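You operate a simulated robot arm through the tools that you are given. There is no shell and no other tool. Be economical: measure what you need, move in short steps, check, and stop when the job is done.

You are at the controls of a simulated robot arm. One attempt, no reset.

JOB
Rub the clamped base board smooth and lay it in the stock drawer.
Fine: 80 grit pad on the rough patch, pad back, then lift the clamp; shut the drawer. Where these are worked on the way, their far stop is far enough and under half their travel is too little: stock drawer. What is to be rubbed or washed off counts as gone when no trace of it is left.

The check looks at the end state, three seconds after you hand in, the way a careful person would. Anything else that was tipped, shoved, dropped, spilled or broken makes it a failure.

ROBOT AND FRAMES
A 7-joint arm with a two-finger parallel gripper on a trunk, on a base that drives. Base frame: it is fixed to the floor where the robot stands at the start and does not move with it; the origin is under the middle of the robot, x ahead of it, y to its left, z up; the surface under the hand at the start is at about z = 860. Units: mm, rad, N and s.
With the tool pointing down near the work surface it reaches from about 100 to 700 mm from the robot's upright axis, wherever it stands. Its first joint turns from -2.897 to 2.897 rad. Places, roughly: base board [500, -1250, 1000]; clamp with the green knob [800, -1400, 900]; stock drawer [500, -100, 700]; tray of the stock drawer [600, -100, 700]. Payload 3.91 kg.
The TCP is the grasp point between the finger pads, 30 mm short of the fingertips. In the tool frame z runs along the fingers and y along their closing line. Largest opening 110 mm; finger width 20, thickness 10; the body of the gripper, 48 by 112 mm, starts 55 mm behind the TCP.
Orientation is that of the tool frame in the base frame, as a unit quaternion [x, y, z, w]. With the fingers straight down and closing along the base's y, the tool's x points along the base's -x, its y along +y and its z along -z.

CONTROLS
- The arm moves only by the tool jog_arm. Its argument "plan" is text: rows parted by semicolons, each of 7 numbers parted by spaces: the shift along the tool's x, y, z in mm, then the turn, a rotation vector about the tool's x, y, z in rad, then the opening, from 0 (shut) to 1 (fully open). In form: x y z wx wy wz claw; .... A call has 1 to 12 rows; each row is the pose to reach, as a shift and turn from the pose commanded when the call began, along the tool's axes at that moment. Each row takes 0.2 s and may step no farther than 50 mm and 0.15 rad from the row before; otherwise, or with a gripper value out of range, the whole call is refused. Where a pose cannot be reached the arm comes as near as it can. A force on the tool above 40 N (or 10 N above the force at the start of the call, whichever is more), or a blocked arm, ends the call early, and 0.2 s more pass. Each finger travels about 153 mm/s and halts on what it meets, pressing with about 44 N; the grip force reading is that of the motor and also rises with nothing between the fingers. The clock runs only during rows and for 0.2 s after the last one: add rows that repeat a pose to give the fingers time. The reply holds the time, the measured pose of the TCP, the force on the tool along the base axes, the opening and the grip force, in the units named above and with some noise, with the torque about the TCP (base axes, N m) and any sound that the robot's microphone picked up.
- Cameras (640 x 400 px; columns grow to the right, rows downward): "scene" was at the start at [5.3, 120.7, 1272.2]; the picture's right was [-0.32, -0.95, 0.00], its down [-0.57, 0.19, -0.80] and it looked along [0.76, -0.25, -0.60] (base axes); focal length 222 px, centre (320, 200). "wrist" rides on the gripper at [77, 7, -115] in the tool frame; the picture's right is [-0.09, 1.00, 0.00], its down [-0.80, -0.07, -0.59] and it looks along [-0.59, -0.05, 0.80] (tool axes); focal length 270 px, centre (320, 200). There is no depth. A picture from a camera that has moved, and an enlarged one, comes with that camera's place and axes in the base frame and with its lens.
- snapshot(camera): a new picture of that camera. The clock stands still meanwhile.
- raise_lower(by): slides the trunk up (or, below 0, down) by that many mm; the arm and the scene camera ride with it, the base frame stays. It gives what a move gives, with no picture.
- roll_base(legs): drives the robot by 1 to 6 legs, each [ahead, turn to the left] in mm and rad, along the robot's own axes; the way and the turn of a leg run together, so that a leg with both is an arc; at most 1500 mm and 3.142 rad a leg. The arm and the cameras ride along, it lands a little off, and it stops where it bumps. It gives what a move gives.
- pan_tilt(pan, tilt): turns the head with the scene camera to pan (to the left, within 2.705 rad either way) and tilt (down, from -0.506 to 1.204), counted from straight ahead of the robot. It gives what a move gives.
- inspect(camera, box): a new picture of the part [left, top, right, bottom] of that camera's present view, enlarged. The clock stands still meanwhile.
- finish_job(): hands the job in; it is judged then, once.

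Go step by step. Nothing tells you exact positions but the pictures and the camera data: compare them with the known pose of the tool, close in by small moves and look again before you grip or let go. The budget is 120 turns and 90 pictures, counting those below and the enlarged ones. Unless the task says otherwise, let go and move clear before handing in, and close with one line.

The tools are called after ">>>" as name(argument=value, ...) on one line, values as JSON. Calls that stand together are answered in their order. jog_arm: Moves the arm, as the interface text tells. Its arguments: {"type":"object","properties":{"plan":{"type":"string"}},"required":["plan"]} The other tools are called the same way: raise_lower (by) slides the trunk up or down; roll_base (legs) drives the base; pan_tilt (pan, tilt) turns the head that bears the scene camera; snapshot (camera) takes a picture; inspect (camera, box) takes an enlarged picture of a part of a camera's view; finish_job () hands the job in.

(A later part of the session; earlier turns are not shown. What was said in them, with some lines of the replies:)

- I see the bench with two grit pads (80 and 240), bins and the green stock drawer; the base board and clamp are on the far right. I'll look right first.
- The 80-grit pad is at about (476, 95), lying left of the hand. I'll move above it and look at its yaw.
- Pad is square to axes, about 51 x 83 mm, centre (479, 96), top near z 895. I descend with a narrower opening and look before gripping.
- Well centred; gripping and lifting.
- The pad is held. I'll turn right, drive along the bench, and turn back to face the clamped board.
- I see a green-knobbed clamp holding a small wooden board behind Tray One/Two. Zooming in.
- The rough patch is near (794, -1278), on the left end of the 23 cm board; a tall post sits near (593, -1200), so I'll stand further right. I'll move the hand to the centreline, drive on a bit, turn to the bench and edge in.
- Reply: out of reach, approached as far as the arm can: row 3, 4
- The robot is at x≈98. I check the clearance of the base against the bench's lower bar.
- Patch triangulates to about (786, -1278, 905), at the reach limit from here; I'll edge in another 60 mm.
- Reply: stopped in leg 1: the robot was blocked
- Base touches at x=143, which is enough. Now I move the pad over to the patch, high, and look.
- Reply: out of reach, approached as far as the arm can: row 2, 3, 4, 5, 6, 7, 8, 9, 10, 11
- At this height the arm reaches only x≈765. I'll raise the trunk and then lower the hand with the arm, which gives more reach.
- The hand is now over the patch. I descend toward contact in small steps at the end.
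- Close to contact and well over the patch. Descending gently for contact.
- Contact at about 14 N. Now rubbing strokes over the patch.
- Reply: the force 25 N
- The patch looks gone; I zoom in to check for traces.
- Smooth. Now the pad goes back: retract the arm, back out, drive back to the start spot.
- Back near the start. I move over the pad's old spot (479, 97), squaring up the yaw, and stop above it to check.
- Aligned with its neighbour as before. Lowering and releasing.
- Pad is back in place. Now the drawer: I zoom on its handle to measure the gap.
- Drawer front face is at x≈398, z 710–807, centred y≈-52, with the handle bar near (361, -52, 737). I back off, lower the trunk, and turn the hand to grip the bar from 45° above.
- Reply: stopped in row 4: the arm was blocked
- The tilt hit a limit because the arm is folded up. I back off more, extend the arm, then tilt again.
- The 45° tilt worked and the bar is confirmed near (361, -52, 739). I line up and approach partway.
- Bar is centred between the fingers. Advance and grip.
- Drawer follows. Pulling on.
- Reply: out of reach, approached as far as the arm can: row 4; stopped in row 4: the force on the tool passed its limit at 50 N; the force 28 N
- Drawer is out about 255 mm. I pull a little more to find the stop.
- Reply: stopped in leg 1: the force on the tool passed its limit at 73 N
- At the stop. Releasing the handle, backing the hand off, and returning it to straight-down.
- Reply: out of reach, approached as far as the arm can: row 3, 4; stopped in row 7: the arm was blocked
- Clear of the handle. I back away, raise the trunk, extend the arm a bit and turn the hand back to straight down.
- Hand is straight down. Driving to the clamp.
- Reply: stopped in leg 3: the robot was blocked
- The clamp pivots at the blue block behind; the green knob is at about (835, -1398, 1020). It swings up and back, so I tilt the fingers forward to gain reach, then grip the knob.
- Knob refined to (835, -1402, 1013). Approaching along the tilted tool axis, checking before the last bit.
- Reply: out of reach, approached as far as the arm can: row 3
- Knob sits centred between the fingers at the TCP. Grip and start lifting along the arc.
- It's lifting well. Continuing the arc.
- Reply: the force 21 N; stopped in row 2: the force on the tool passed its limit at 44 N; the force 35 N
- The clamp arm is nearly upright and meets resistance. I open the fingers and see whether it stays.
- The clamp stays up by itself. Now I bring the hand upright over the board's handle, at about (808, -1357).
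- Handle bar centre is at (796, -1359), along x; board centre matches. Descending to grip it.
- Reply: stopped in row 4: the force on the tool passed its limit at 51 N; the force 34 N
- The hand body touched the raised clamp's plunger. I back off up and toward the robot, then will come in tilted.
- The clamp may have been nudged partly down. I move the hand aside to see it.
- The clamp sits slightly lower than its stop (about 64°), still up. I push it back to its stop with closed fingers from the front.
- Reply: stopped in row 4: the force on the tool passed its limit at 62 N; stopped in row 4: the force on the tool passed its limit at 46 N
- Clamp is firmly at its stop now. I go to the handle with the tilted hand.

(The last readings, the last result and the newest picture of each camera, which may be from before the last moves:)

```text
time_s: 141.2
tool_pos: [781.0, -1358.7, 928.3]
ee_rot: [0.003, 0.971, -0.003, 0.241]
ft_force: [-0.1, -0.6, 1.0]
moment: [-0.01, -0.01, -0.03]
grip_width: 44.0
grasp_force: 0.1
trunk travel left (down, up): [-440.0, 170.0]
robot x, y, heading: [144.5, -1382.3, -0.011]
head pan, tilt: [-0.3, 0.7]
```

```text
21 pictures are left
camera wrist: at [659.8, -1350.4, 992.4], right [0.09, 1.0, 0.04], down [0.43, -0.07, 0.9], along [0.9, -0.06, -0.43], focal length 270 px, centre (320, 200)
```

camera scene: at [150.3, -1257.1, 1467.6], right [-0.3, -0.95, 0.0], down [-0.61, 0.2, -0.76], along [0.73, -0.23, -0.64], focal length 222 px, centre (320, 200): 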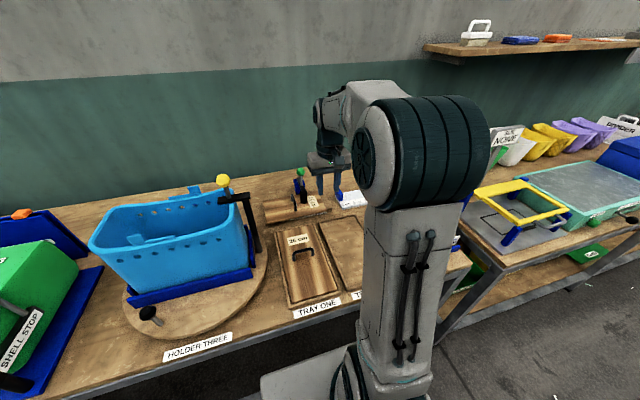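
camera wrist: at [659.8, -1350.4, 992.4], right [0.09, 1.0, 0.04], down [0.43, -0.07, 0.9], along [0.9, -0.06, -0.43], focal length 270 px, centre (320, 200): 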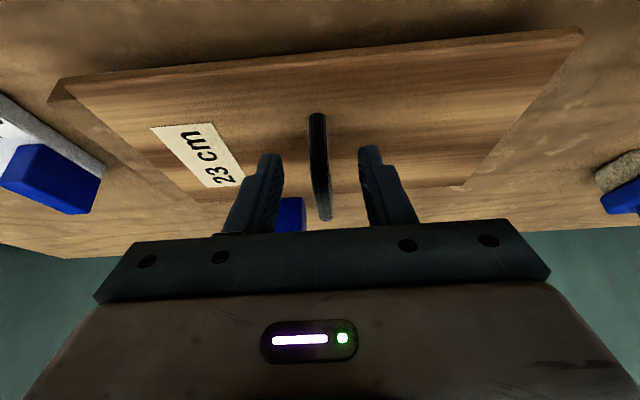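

Bar is between the fingers. Grip, lift a little, and check.

>>> jog_arm(plan="0 0 0 0 0 0 0; 0 0 0 0 0 0 0; 0 0 0 0 0 0 0; -3 0 -5 0 0 0 0; -8 0 -15 0 0 0 0; -12 0 -23 0 0 0 0; -16.5 0 -31 0 0 0 0; -16.5 0 -31 0 0 0 0")

>>> inspect(camera="scene", box=[240, 140, 368, 240])

```text
time_s: 143.0
tool_pos: [781.4, -1360.2, 962.9]
ee_rot: [0.003, 0.97, -0.003, 0.242]
ft_force: [-0.7, 0.5, -1.3]
moment: [-0.03, 0.0, -0.03]
grip_width: 9.3
grasp_force: 44.1
trunk travel left (down, up): [-440.0, 170.0]
robot x, y, heading: [144.7, -1388.6, -0.011]
head pan, tilt: [-0.3, 0.7]
```

```text
4.00 times, centred on (304, 190) of scene
camera zoom: at [149.4, -1257.4, 1467.6], right [-0.31, -0.95, 0.0], down [-0.61, 0.2, -0.76], along [0.73, -0.23, -0.64], focal length 890 px, centre (384, 240)
```

zoom: 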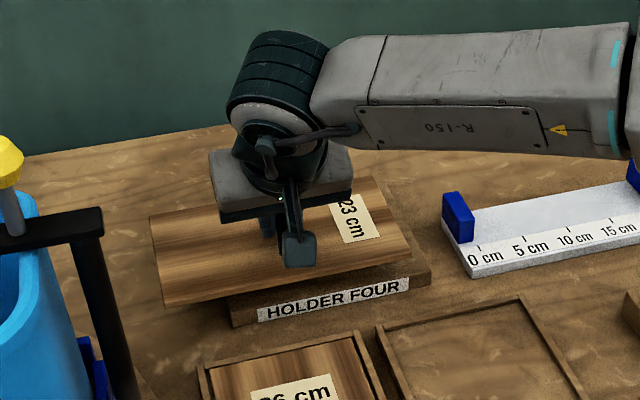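

Board is off and level. Retreat from under the raised clamp, then up and to the right of the post.

>>> jog_arm(plan="37.3 0 -25.6 0 0 0 0; 74.7 -10 -51.1 0 0 0 0; 60.3 -20 -88.8 0 0 0 0; 39.1 -40 -128.5 0 0 0 0; 36 -70 -166.4 0 0 0 0; 36 -70 -166.4 0 0 0 0")

>>> snapshot(camera="scene")

```text
time_s: 144.4
tool_pos: [670.0, -1428.9, 1093.5]
ee_rot: [0.003, 0.97, -0.003, 0.242]
ft_force: [-0.3, -0.3, -1.7]
moment: [0.02, 0.02, 0.01]
grip_width: 9.4
grasp_force: 44.0
trunk travel left (down, up): [-440.0, 170.0]
robot x, y, heading: [145.5, -1385.6, -0.005]
head pan, tilt: [-0.3, 0.7]
```

```text
19 pictures are left
camera scene: at [149.0, -1257.7, 1467.6], right [-0.3, -0.95, 0.0], down [-0.61, 0.2, -0.77], along [0.73, -0.23, -0.64], focal length 222 px, centre (320, 200)
```

scene: 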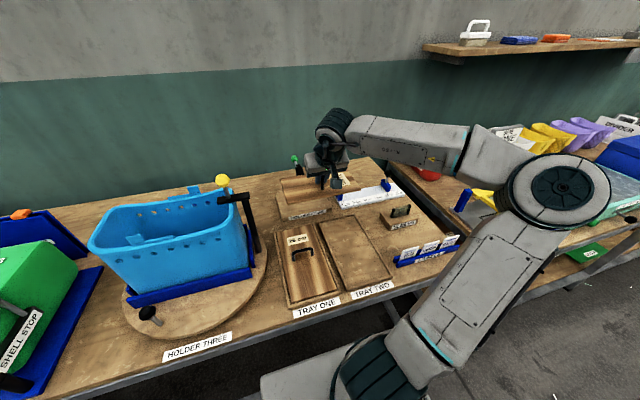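

Everything clear. I back out and drive to the drawer.

>>> roll_base(legs=[[-680, 0.005], [0, 1.571], [1385, 0], [0, -1.571]])

>>> pan_tilt(pan=-0.2, tilt=0.75)

>>> snapshot(camera="scene")

```text
time_s: 162.5
tool_pos: [-19.7, 29.2, 1092.8]
ee_rot: [-0.014, 0.97, 0.002, 0.241]
ft_force: [0.6, 0.6, -0.7]
moment: [0.02, 0.05, 0.01]
grip_width: 9.1
grasp_force: 43.9
trunk travel left (down, up): [-440.0, 170.0]
robot x, y, heading: [-548.8, 56.7, 0.022]
head pan, tilt: [-0.3, 0.7]
```

```text
time_s: 163.2
tool_pos: [-20.6, 28.7, 1094.6]
ee_rot: [-0.014, 0.97, 0.0, 0.241]
ft_force: [0.5, -0.3, -1.0]
moment: [0.03, 0.04, -0.06]
grip_width: 9.2
grasp_force: 43.5
trunk travel left (down, up): [-440.0, 170.0]
robot x, y, heading: [-550.0, 58.6, 0.029]
head pan, tilt: [-0.201, 0.75]
```

```text
18 pictures are left
camera scene: at [-546.9, 192.0, 1463.4], right [-0.18, -0.98, 0.0], down [-0.67, 0.12, -0.73], along [0.72, -0.13, -0.68], focal length 222 px, centre (320, 200)
```

scene: 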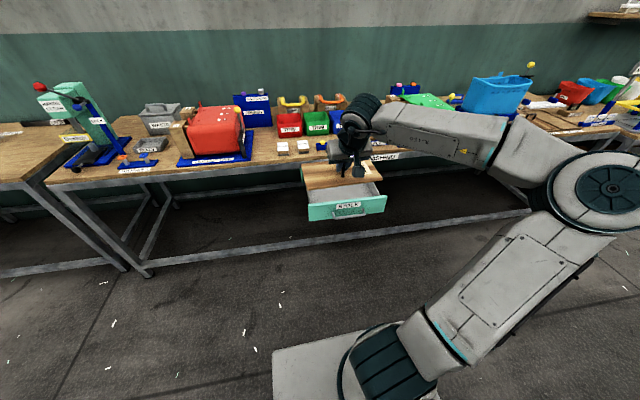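

The board is held steady in front of the open drawer. I drive in, straighten heading, and shift the hand to the drawer's centre line.

>>> roll_base(legs=[[240, -0.027]])

>>> jog_arm(plan="0 -35 0 0 0 0 0; 0 -69 0 0 0 0 0; 0 -69 0 0 0 0 0")

>>> raise_lower(by=-190)

>>> snapshot(camera="scene")

>>> snapshot(camera="wrist")

```text
time_s: 165.0
tool_pos: [222.1, 19.6, 1093.6]
ee_rot: [-0.001, 0.971, -0.003, 0.241]
ft_force: [-1.0, 0.0, -1.8]
moment: [-0.01, -0.02, 0.01]
grip_width: 9.4
grasp_force: 44.0
trunk travel left (down, up): [-440.0, 170.0]
robot x, y, heading: [-308.7, 63.3, 0.002]
head pan, tilt: [-0.201, 0.75]
```

```text
time_s: 165.8
tool_pos: [220.3, -48.7, 1093.4]
ee_rot: [-0.003, 0.97, -0.002, 0.241]
ft_force: [-0.1, -1.0, -0.8]
moment: [0.0, 0.02, -0.01]
grip_width: 9.6
grasp_force: 43.7
trunk travel left (down, up): [-440.0, 170.0]
robot x, y, heading: [-306.0, 62.3, 0.0]
head pan, tilt: [-0.201, 0.75]
```

```text
time_s: 167.9
tool_pos: [219.7, -48.5, 903.8]
ee_rot: [-0.002, 0.971, -0.002, 0.241]
ft_force: [-0.7, 0.2, -1.2]
moment: [0.02, 0.04, 0.03]
grip_width: 9.2
grasp_force: 44.2
trunk travel left (down, up): [-250.0, 360.0]
robot x, y, heading: [-302.4, 59.8, -0.006]
head pan, tilt: [-0.201, 0.75]
```

```text
17 pictures are left
camera scene: at [-300.6, 195.0, 1273.4], right [-0.2, -0.98, 0.0], down [-0.67, 0.14, -0.73], along [0.72, -0.15, -0.68], focal length 222 px, centre (320, 200)
```

scene: 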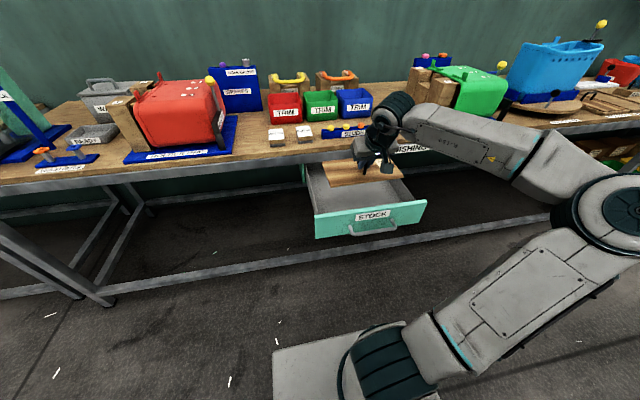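

```text
16 pictures are left
camera wrist: at [98.8, -41.2, 969.2], right [0.08, 1.0, 0.04], down [0.43, -0.07, 0.9], along [0.9, -0.05, -0.43], focal length 270 px, centre (320, 200)
```

wrist: 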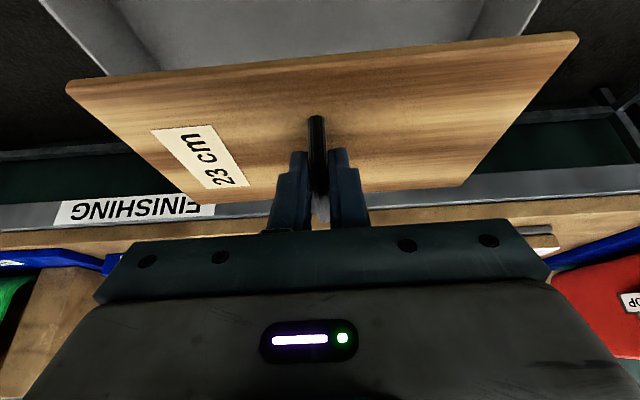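

>>> inspect(camera="scene", box=[284, 140, 444, 240])

```text
4.00 times, centred on (364, 190) of scene
camera zoom: at [-300.6, 195.0, 1273.4], right [-0.2, -0.98, 0.0], down [-0.67, 0.14, -0.73], along [0.72, -0.15, -0.68], focal length 890 px, centre (144, 240)
```

zoom: 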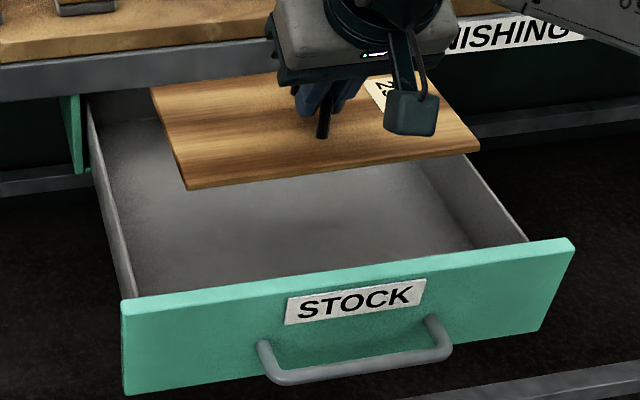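

Board is inside the drawer's outline with margin on all sides. Lowering straight down.

>>> jog_arm(plan="18.8 0 35.3 0 0 0 0; 37.6 0 70.6 0 0 0 0; 47 0 88.2 0 0 0 0; 50 0 94 0 0 0 0; 52 0 97.5 0 0 0 0; 54 0 101 0 0 0 0; 54 0 101 0 0 0 0")

>>> inspect(camera="scene", box=[284, 140, 444, 240])

```text
time_s: 169.5
tool_pos: [219.6, -48.6, 787.4]
ee_rot: [-0.001, 0.97, -0.003, 0.241]
ft_force: [-0.3, -0.2, -1.2]
moment: [-0.01, 0.04, -0.02]
grip_width: 9.4
grasp_force: 44.6
trunk travel left (down, up): [-250.0, 360.0]
robot x, y, heading: [-302.7, 59.0, -0.002]
head pan, tilt: [-0.201, 0.75]
```

```text
4.00 times, centred on (364, 190) of scene
camera zoom: at [-300.5, 195.0, 1273.4], right [-0.2, -0.98, 0.0], down [-0.67, 0.14, -0.73], along [0.72, -0.15, -0.68], focal length 890 px, centre (144, 240)
```

zoom: 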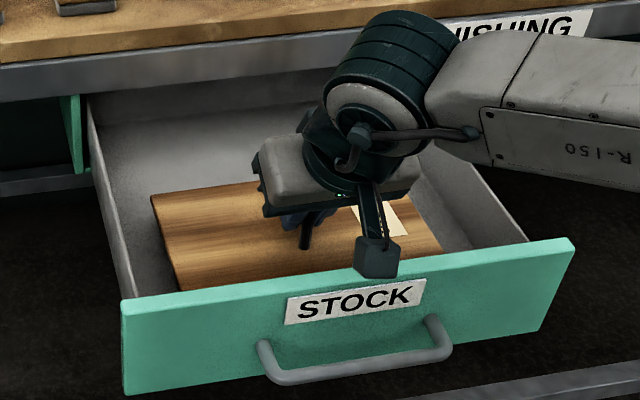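

Nearly down; I feel for the drawer floor.

>>> jog_arm(plan="1 0 2 0 0 0 0; 2 0 4 0 0 0 0; 3 0 5.5 0 0 0 0; 4 0 7 0 0 0 0; 4.7 0 8.8 0 0 0 0")

```text
time_s: 170.7
tool_pos: [220.5, -49.1, 778.6]
ee_rot: [-0.002, 0.97, -0.002, 0.241]
ft_force: [-0.7, -0.8, -2.4]
moment: [0.0, 0.03, 0.0]
grip_width: 9.6
grasp_force: 43.3
trunk travel left (down, up): [-250.0, 360.0]
robot x, y, heading: [-304.3, 63.6, -0.001]
head pan, tilt: [-0.201, 0.75]
```

>>> jog_arm(plan="1 0 2 0 0 0 0; 2 0 3.5 0 0 0 0; 2.8 0 5.3 0 0 0 0; 3.8 0 7 0 0 0 0; 4.7 0 8.8 0 0 0 0")

>>> inspect(camera="scene", box=[284, 140, 444, 240])

```text
time_s: 171.9
tool_pos: [221.0, -50.2, 769.1]
ee_rot: [-0.001, 0.97, -0.002, 0.242]
ft_force: [0.8, -0.5, -0.6]
moment: [-0.02, 0.01, 0.0]
grip_width: 9.5
grasp_force: 44.5
trunk travel left (down, up): [-250.0, 360.0]
robot x, y, heading: [-306.6, 59.5, 0.002]
head pan, tilt: [-0.201, 0.75]
```

```text
4.00 times, centred on (364, 190) of scene
camera zoom: at [-300.5, 195.0, 1273.4], right [-0.2, -0.98, 0.0], down [-0.67, 0.14, -0.73], along [0.72, -0.15, -0.68], focal length 890 px, centre (144, 240)
```

zoom: 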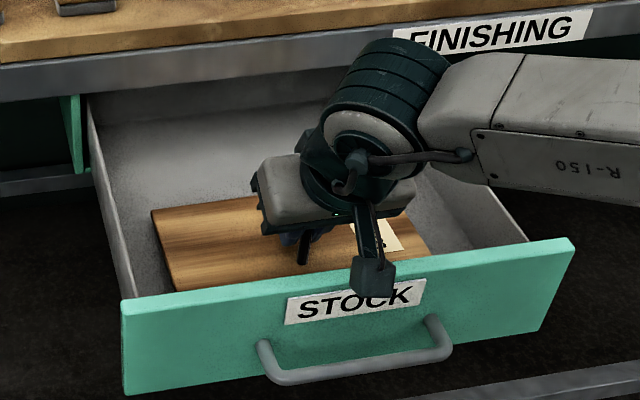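

>>> jog_arm(plan="2 0 1 0 0 0 0; 4 0 2 0 0 0 0; 6 0 2 0 0 0 0; 7 0 3.5 0 0 0 0; 7.5 0 5 0 0 0 0; 8 0 6.5 0 0 0 0; 9 0 8 0 0 0 0")

```text
time_s: 173.5
tool_pos: [215.6, -49.6, 758.7]
ee_rot: [-0.001, 0.97, -0.002, 0.242]
ft_force: [0.7, 0.0, 0.1]
moment: [0.06, -0.06, -0.02]
grip_width: 9.3
grasp_force: 43.9
trunk travel left (down, up): [-250.0, 360.0]
robot x, y, heading: [-301.7, 62.6, -0.001]
head pan, tilt: [-0.201, 0.75]
```

>>> inspect(camera="scene", box=[314, 170, 410, 230])

>>> snapshot(camera="wrist")

```text
6.67 times, centred on (362, 200) of scene
camera zoom: at [-300.6, 195.0, 1273.4], right [-0.2, -0.98, 0.0], down [-0.67, 0.14, -0.73], along [0.72, -0.15, -0.68], focal length 1483 px, centre (40, 200)
```

zoom: 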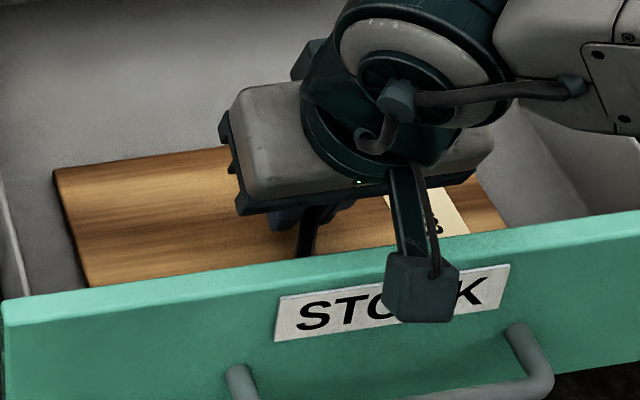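

```text
11 pictures are left
camera wrist: at [94.1, -42.5, 823.7], right [0.08, 1.0, 0.04], down [0.43, -0.07, 0.9], along [0.9, -0.05, -0.43], focal length 270 px, centre (320, 200)
```

wrist: 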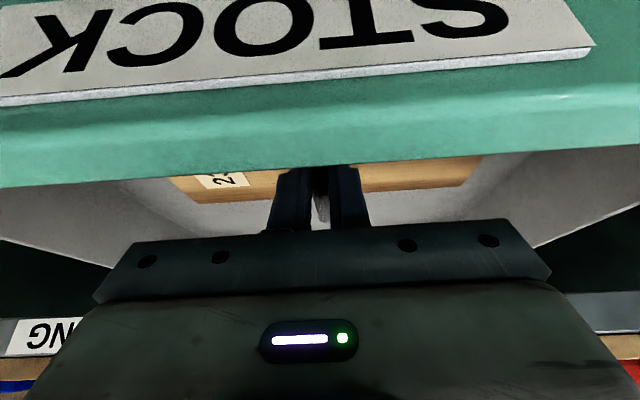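

The camera arm would meet the drawer front before the board touches down. I lift, shift 90 mm deeper into the drawer so the camera clears, and lower again.

>>> jog_arm(plan="-10 0 -20 0 0 0 0; -23 0 -44 0 0 0 0; -63 0 -23 0 0 0 0; -103 0 -2 0 0 0 0; -93 0 17 0 0 0 0; -84 0 34 0 0 0 0; -80 0 41 0 0 0 0; -78 0 44 0 0 0 0; -78 0 44 0 0 0 0")

>>> jog_arm(plan="1 0 2 0 0 0 0; 2 0 3.5 0 0 0 0; 2.8 0 5.3 0 0 0 0; 3.8 0 7 0 0 0 0; 4.7 0 8.8 0 0 0 0; 5.6 0 10.6 0 0 0 0")

```text
time_s: 175.5
tool_pos: [305.7, -49.2, 758.0]
ee_rot: [-0.002, 0.97, -0.001, 0.243]
ft_force: [2.5, -1.3, 15.2]
moment: [0.04, 0.55, 0.01]
grip_width: 9.4
grasp_force: 44.4
trunk travel left (down, up): [-250.0, 360.0]
robot x, y, heading: [-303.8, 58.1, 0.005]
head pan, tilt: [-0.201, 0.75]
```

```text
time_s: 176.1
tool_pos: [306.8, -47.6, 758.6]
ee_rot: [-0.002, 0.969, -0.002, 0.248]
ft_force: [2.5, -0.6, 16.5]
moment: [0.0, 0.62, 0.02]
grip_width: 9.4
grasp_force: 44.3
trunk travel left (down, up): [-250.0, 360.0]
robot x, y, heading: [-308.5, 62.5, 0.001]
head pan, tilt: [-0.201, 0.75]
stopped in row 3: the force on the tool passed its limit at 42 N (the readings are from after the stop); the commanded pose is now the measured one
```

Firm contact with the drawer floor. Releasing and withdrawing.

>>> jog_arm(plan="0 0 0 0 0 0 0.3; 0 0 0 0 0 0 0.35; -10 0 -20 0 0 0 0.35; -20 0 -42 0 0 0 0.35; -20 0 -85 0 0 0 0.35; -20 0 -130 0 0 0 0.35; 0 0 -160 0 0 0 0.35; 10 0 -200 0 0 0 0.35; 10 0 -200 0 0 0 0.35")

>>> snapshot(camera="wrist")

```text
time_s: 178.1
tool_pos: [201.1, -48.5, 926.8]
ee_rot: [-0.002, 0.97, -0.001, 0.245]
ft_force: [-0.3, 0.1, -0.4]
moment: [0.02, -0.04, -0.01]
grip_width: 38.3
grasp_force: 0.1
trunk travel left (down, up): [-250.0, 360.0]
robot x, y, heading: [-303.6, 60.4, 0.0]
head pan, tilt: [-0.201, 0.75]
```

```text
10 pictures are left
camera wrist: at [79.2, -41.9, 990.6], right [0.07, 1.0, 0.04], down [0.42, -0.07, 0.9], along [0.9, -0.05, -0.43], focal length 270 px, centre (320, 200)
```

wrist: 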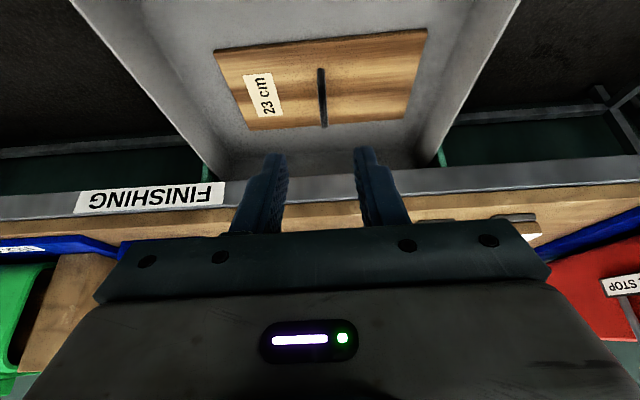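

The board lies flat in the tray. Now I back off, lower closed fingers before the drawer front above its handle, and push it shut by driving ahead.

>>> roll_base(legs=[[-165, 0]])

>>> jog_arm(plan="0 0 0 0 0 0 0; 0 0 0 0 0 0 0; 0 0 0 0 0 0 0")

>>> raise_lower(by=-120)

>>> roll_base(legs=[[90, 0]])

>>> snapshot(camera="scene")

```text
time_s: 179.6
tool_pos: [34.2, -49.5, 925.9]
ee_rot: [0.0, 0.969, -0.003, 0.245]
ft_force: [1.6, -0.2, 0.6]
moment: [0.0, -0.03, -0.04]
grip_width: 38.5
grasp_force: 0.1
trunk travel left (down, up): [-250.0, 360.0]
robot x, y, heading: [-473.5, 63.8, -0.0]
head pan, tilt: [-0.201, 0.75]
```

```text
time_s: 180.4
tool_pos: [34.4, -49.6, 926.0]
ee_rot: [0.0, 0.969, -0.002, 0.245]
ft_force: [-0.3, 0.3, -0.2]
moment: [-0.02, -0.01, 0.03]
grip_width: 0.0
grasp_force: 37.9
trunk travel left (down, up): [-250.0, 360.0]
robot x, y, heading: [-472.6, 62.2, -0.003]
head pan, tilt: [-0.201, 0.75]
```

```text
time_s: 181.9
tool_pos: [33.7, -51.4, 805.8]
ee_rot: [0.0, 0.969, -0.003, 0.246]
ft_force: [0.9, 0.6, 0.3]
moment: [-0.02, -0.01, 0.02]
grip_width: 0.0
grasp_force: 37.7
trunk travel left (down, up): [-130.0, 480.0]
robot x, y, heading: [-469.7, 63.4, -0.003]
head pan, tilt: [-0.201, 0.75]
```

```text
time_s: 183.0
tool_pos: [123.0, -49.9, 805.5]
ee_rot: [0.0, 0.969, -0.002, 0.245]
ft_force: [0.7, -0.1, 0.3]
moment: [-0.02, -0.01, 0.02]
grip_width: 0.0
grasp_force: 37.6
trunk travel left (down, up): [-130.0, 480.0]
robot x, y, heading: [-382.5, 63.5, -0.001]
head pan, tilt: [-0.201, 0.75]
```

```text
9 pictures are left
camera scene: at [-378.6, 195.0, 1153.3], right [-0.2, -0.98, 0.0], down [-0.67, 0.14, -0.73], along [0.72, -0.15, -0.68], focal length 222 px, centre (320, 200)
```

scene: 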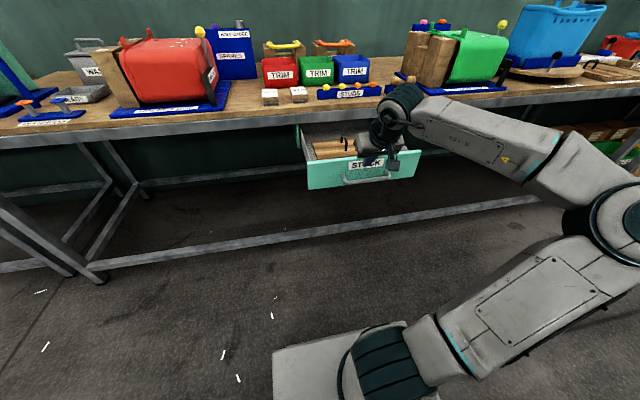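

>>> inspect(camera="scene", box=[290, 110, 440, 200])

>>> roll_base(legs=[[120, 0]])

>>> inspect(camera="scene", box=[290, 110, 440, 200])

```text
4.27 times, centred on (365, 155) of scene
camera zoom: at [-378.6, 195.0, 1153.3], right [-0.2, -0.98, 0.0], down [-0.67, 0.14, -0.73], along [0.72, -0.15, -0.68], focal length 949 px, centre (128, 392)
```

zoom: 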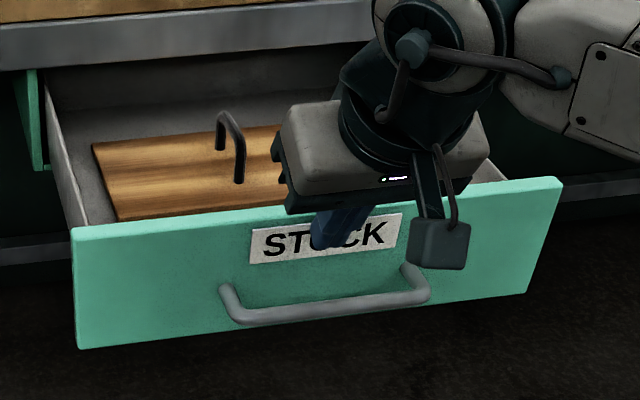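

```text
time_s: 184.2
tool_pos: [245.8, -50.6, 806.0]
ee_rot: [-0.001, 0.969, -0.002, 0.246]
ft_force: [0.5, -0.6, 0.9]
moment: [0.02, 0.0, -0.03]
grip_width: 0.1
grasp_force: 37.9
trunk travel left (down, up): [-130.0, 480.0]
robot x, y, heading: [-262.4, 58.2, -0.006]
head pan, tilt: [-0.201, 0.75]
```

```text
4.27 times, centred on (365, 155) of scene
camera zoom: at [-256.3, 194.6, 1153.3], right [-0.2, -0.98, 0.0], down [-0.67, 0.14, -0.73], along [0.72, -0.15, -0.68], focal length 949 px, centre (128, 392)
```

zoom: 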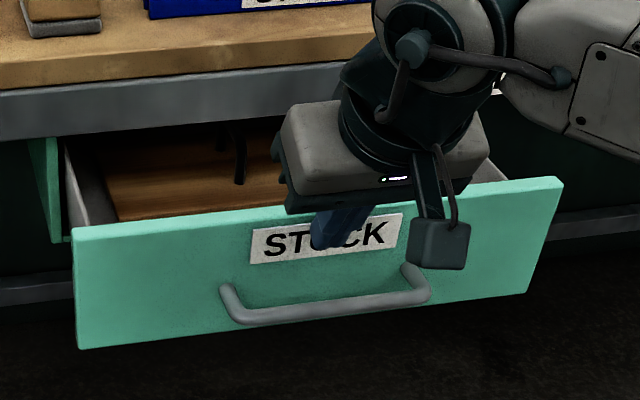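

>>> roll_base(legs=[[110, 0]])

>>> inspect(camera="scene", box=[290, 110, 440, 200])

```text
time_s: 185.4
tool_pos: [358.4, -52.2, 806.1]
ee_rot: [-0.002, 0.97, -0.002, 0.244]
ft_force: [0.4, -0.3, -0.3]
moment: [0.02, 0.0, -0.03]
grip_width: 0.0
grasp_force: 37.9
trunk travel left (down, up): [-130.0, 480.0]
robot x, y, heading: [-150.2, 60.8, -0.002]
head pan, tilt: [-0.201, 0.75]
```

```text
4.27 times, centred on (365, 155) of scene
camera zoom: at [-143.9, 194.3, 1153.3], right [-0.2, -0.98, 0.0], down [-0.67, 0.14, -0.73], along [0.72, -0.15, -0.68], focal length 949 px, centre (128, 392)
```

zoom: 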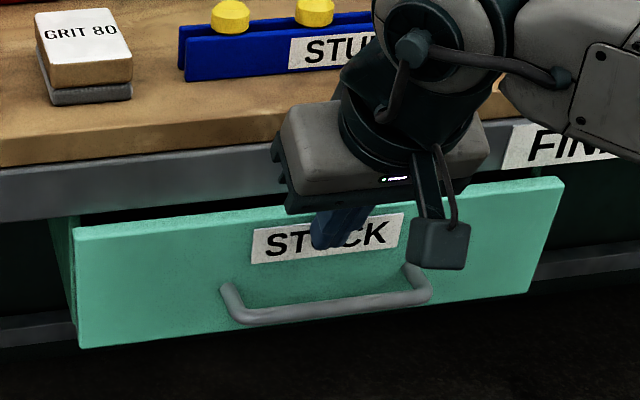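

Nearly shut; finishing with small arm steps until it stops.

>>> jog_arm(plan="-4.4 0 2.4 0 0 0 0; -8.8 0 4.7 0 0 0 0; -13.2 0 7 0 0 0 0; -17.6 0 9.4 0 0 0 0; -22 0 11.8 0 0 0 0; -26.5 0 14.1 0 0 0 0; -31 0 16.5 0 0 0 0; -35 0 18.8 0 0 0 0; -40 0 21 0 0 0 0; -44 0 23.5 0 0 0 0")

>>> inspect(camera="scene", box=[290, 110, 440, 200])

```text
time_s: 186.6
tool_pos: [376.0, -52.2, 805.0]
ee_rot: [0.0, 0.971, -0.002, 0.24]
ft_force: [-20.3, 1.5, 6.9]
moment: [0.01, 0.21, 0.03]
grip_width: 0.0
grasp_force: 37.6
trunk travel left (down, up): [-130.0, 480.0]
robot x, y, heading: [-148.7, 60.2, -0.0]
head pan, tilt: [-0.201, 0.75]
stopped in row 5: the force on the tool passed its limit at 47 N (the readings are from after the stop); the commanded pose is now the measured one
```

```text
4.27 times, centred on (365, 155) of scene
camera zoom: at [-146.7, 194.6, 1153.5], right [-0.2, -0.98, 0.0], down [-0.67, 0.14, -0.73], along [0.72, -0.15, -0.68], focal length 949 px, centre (128, 392)
```

zoom: 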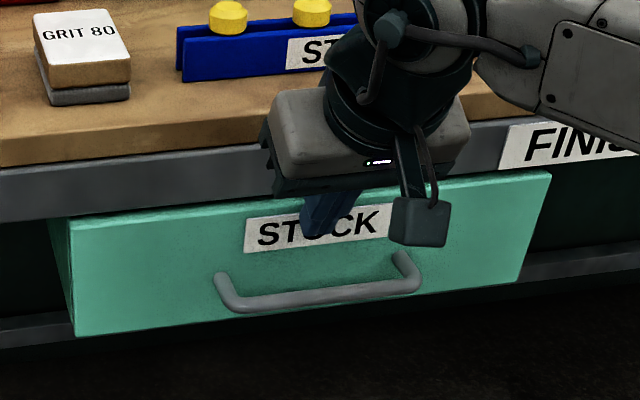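

It stopped at x=376, just where the shut position should be. Backing away to verify.

>>> jog_arm(plan="15 0 -8 0 0 0 0; 40 0 -20 0 0 0 0; 40 0 -20 0 0 0 0")

>>> roll_base(legs=[[-250, 0]])

>>> snapshot(camera="scene")

>>> snapshot(camera="wrist")

```text
time_s: 187.4
tool_pos: [334.9, -51.4, 802.7]
ee_rot: [0.0, 0.971, -0.003, 0.24]
ft_force: [0.4, -0.8, -0.1]
moment: [0.01, 0.01, 0.0]
grip_width: 0.1
grasp_force: 37.9
trunk travel left (down, up): [-130.0, 480.0]
robot x, y, heading: [-150.0, 59.3, -0.004]
head pan, tilt: [-0.201, 0.75]
```

```text
time_s: 189.2
tool_pos: [88.1, -51.8, 805.4]
ee_rot: [0.0, 0.971, -0.002, 0.24]
ft_force: [-0.7, 0.7, 0.2]
moment: [-0.03, 0.03, 0.0]
grip_width: 0.0
grasp_force: 37.7
trunk travel left (down, up): [-130.0, 480.0]
robot x, y, heading: [-393.2, 61.5, -0.007]
head pan, tilt: [-0.201, 0.75]
```

```text
4 pictures are left
camera scene: at [-390.2, 195.3, 1153.4], right [-0.2, -0.98, 0.0], down [-0.67, 0.14, -0.73], along [0.72, -0.15, -0.68], focal length 222 px, centre (320, 200)
```

scene: 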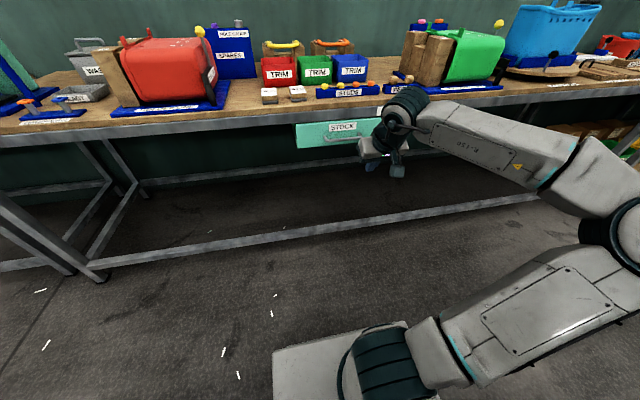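

```text
3 pictures are left
camera wrist: at [-33.5, -43.3, 870.0], right [0.08, 1.0, 0.04], down [0.43, -0.07, 0.9], along [0.9, -0.06, -0.44], focal length 270 px, centre (320, 200)
```

wrist: 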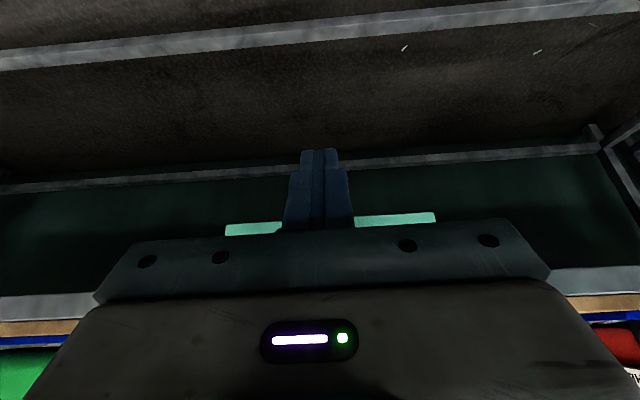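

The drawer front is back at its shut position. The pad is in its old spot, the clamp is up and the hand is clear, so I am handing in.

>>> finish_job()

```text
The job is handed in.
```

I rubbed the base board until no trace of the rough patch showed, put the 80 grit pad back, lifted the clamp to its stop, laid the board in the stock drawer and shut it.
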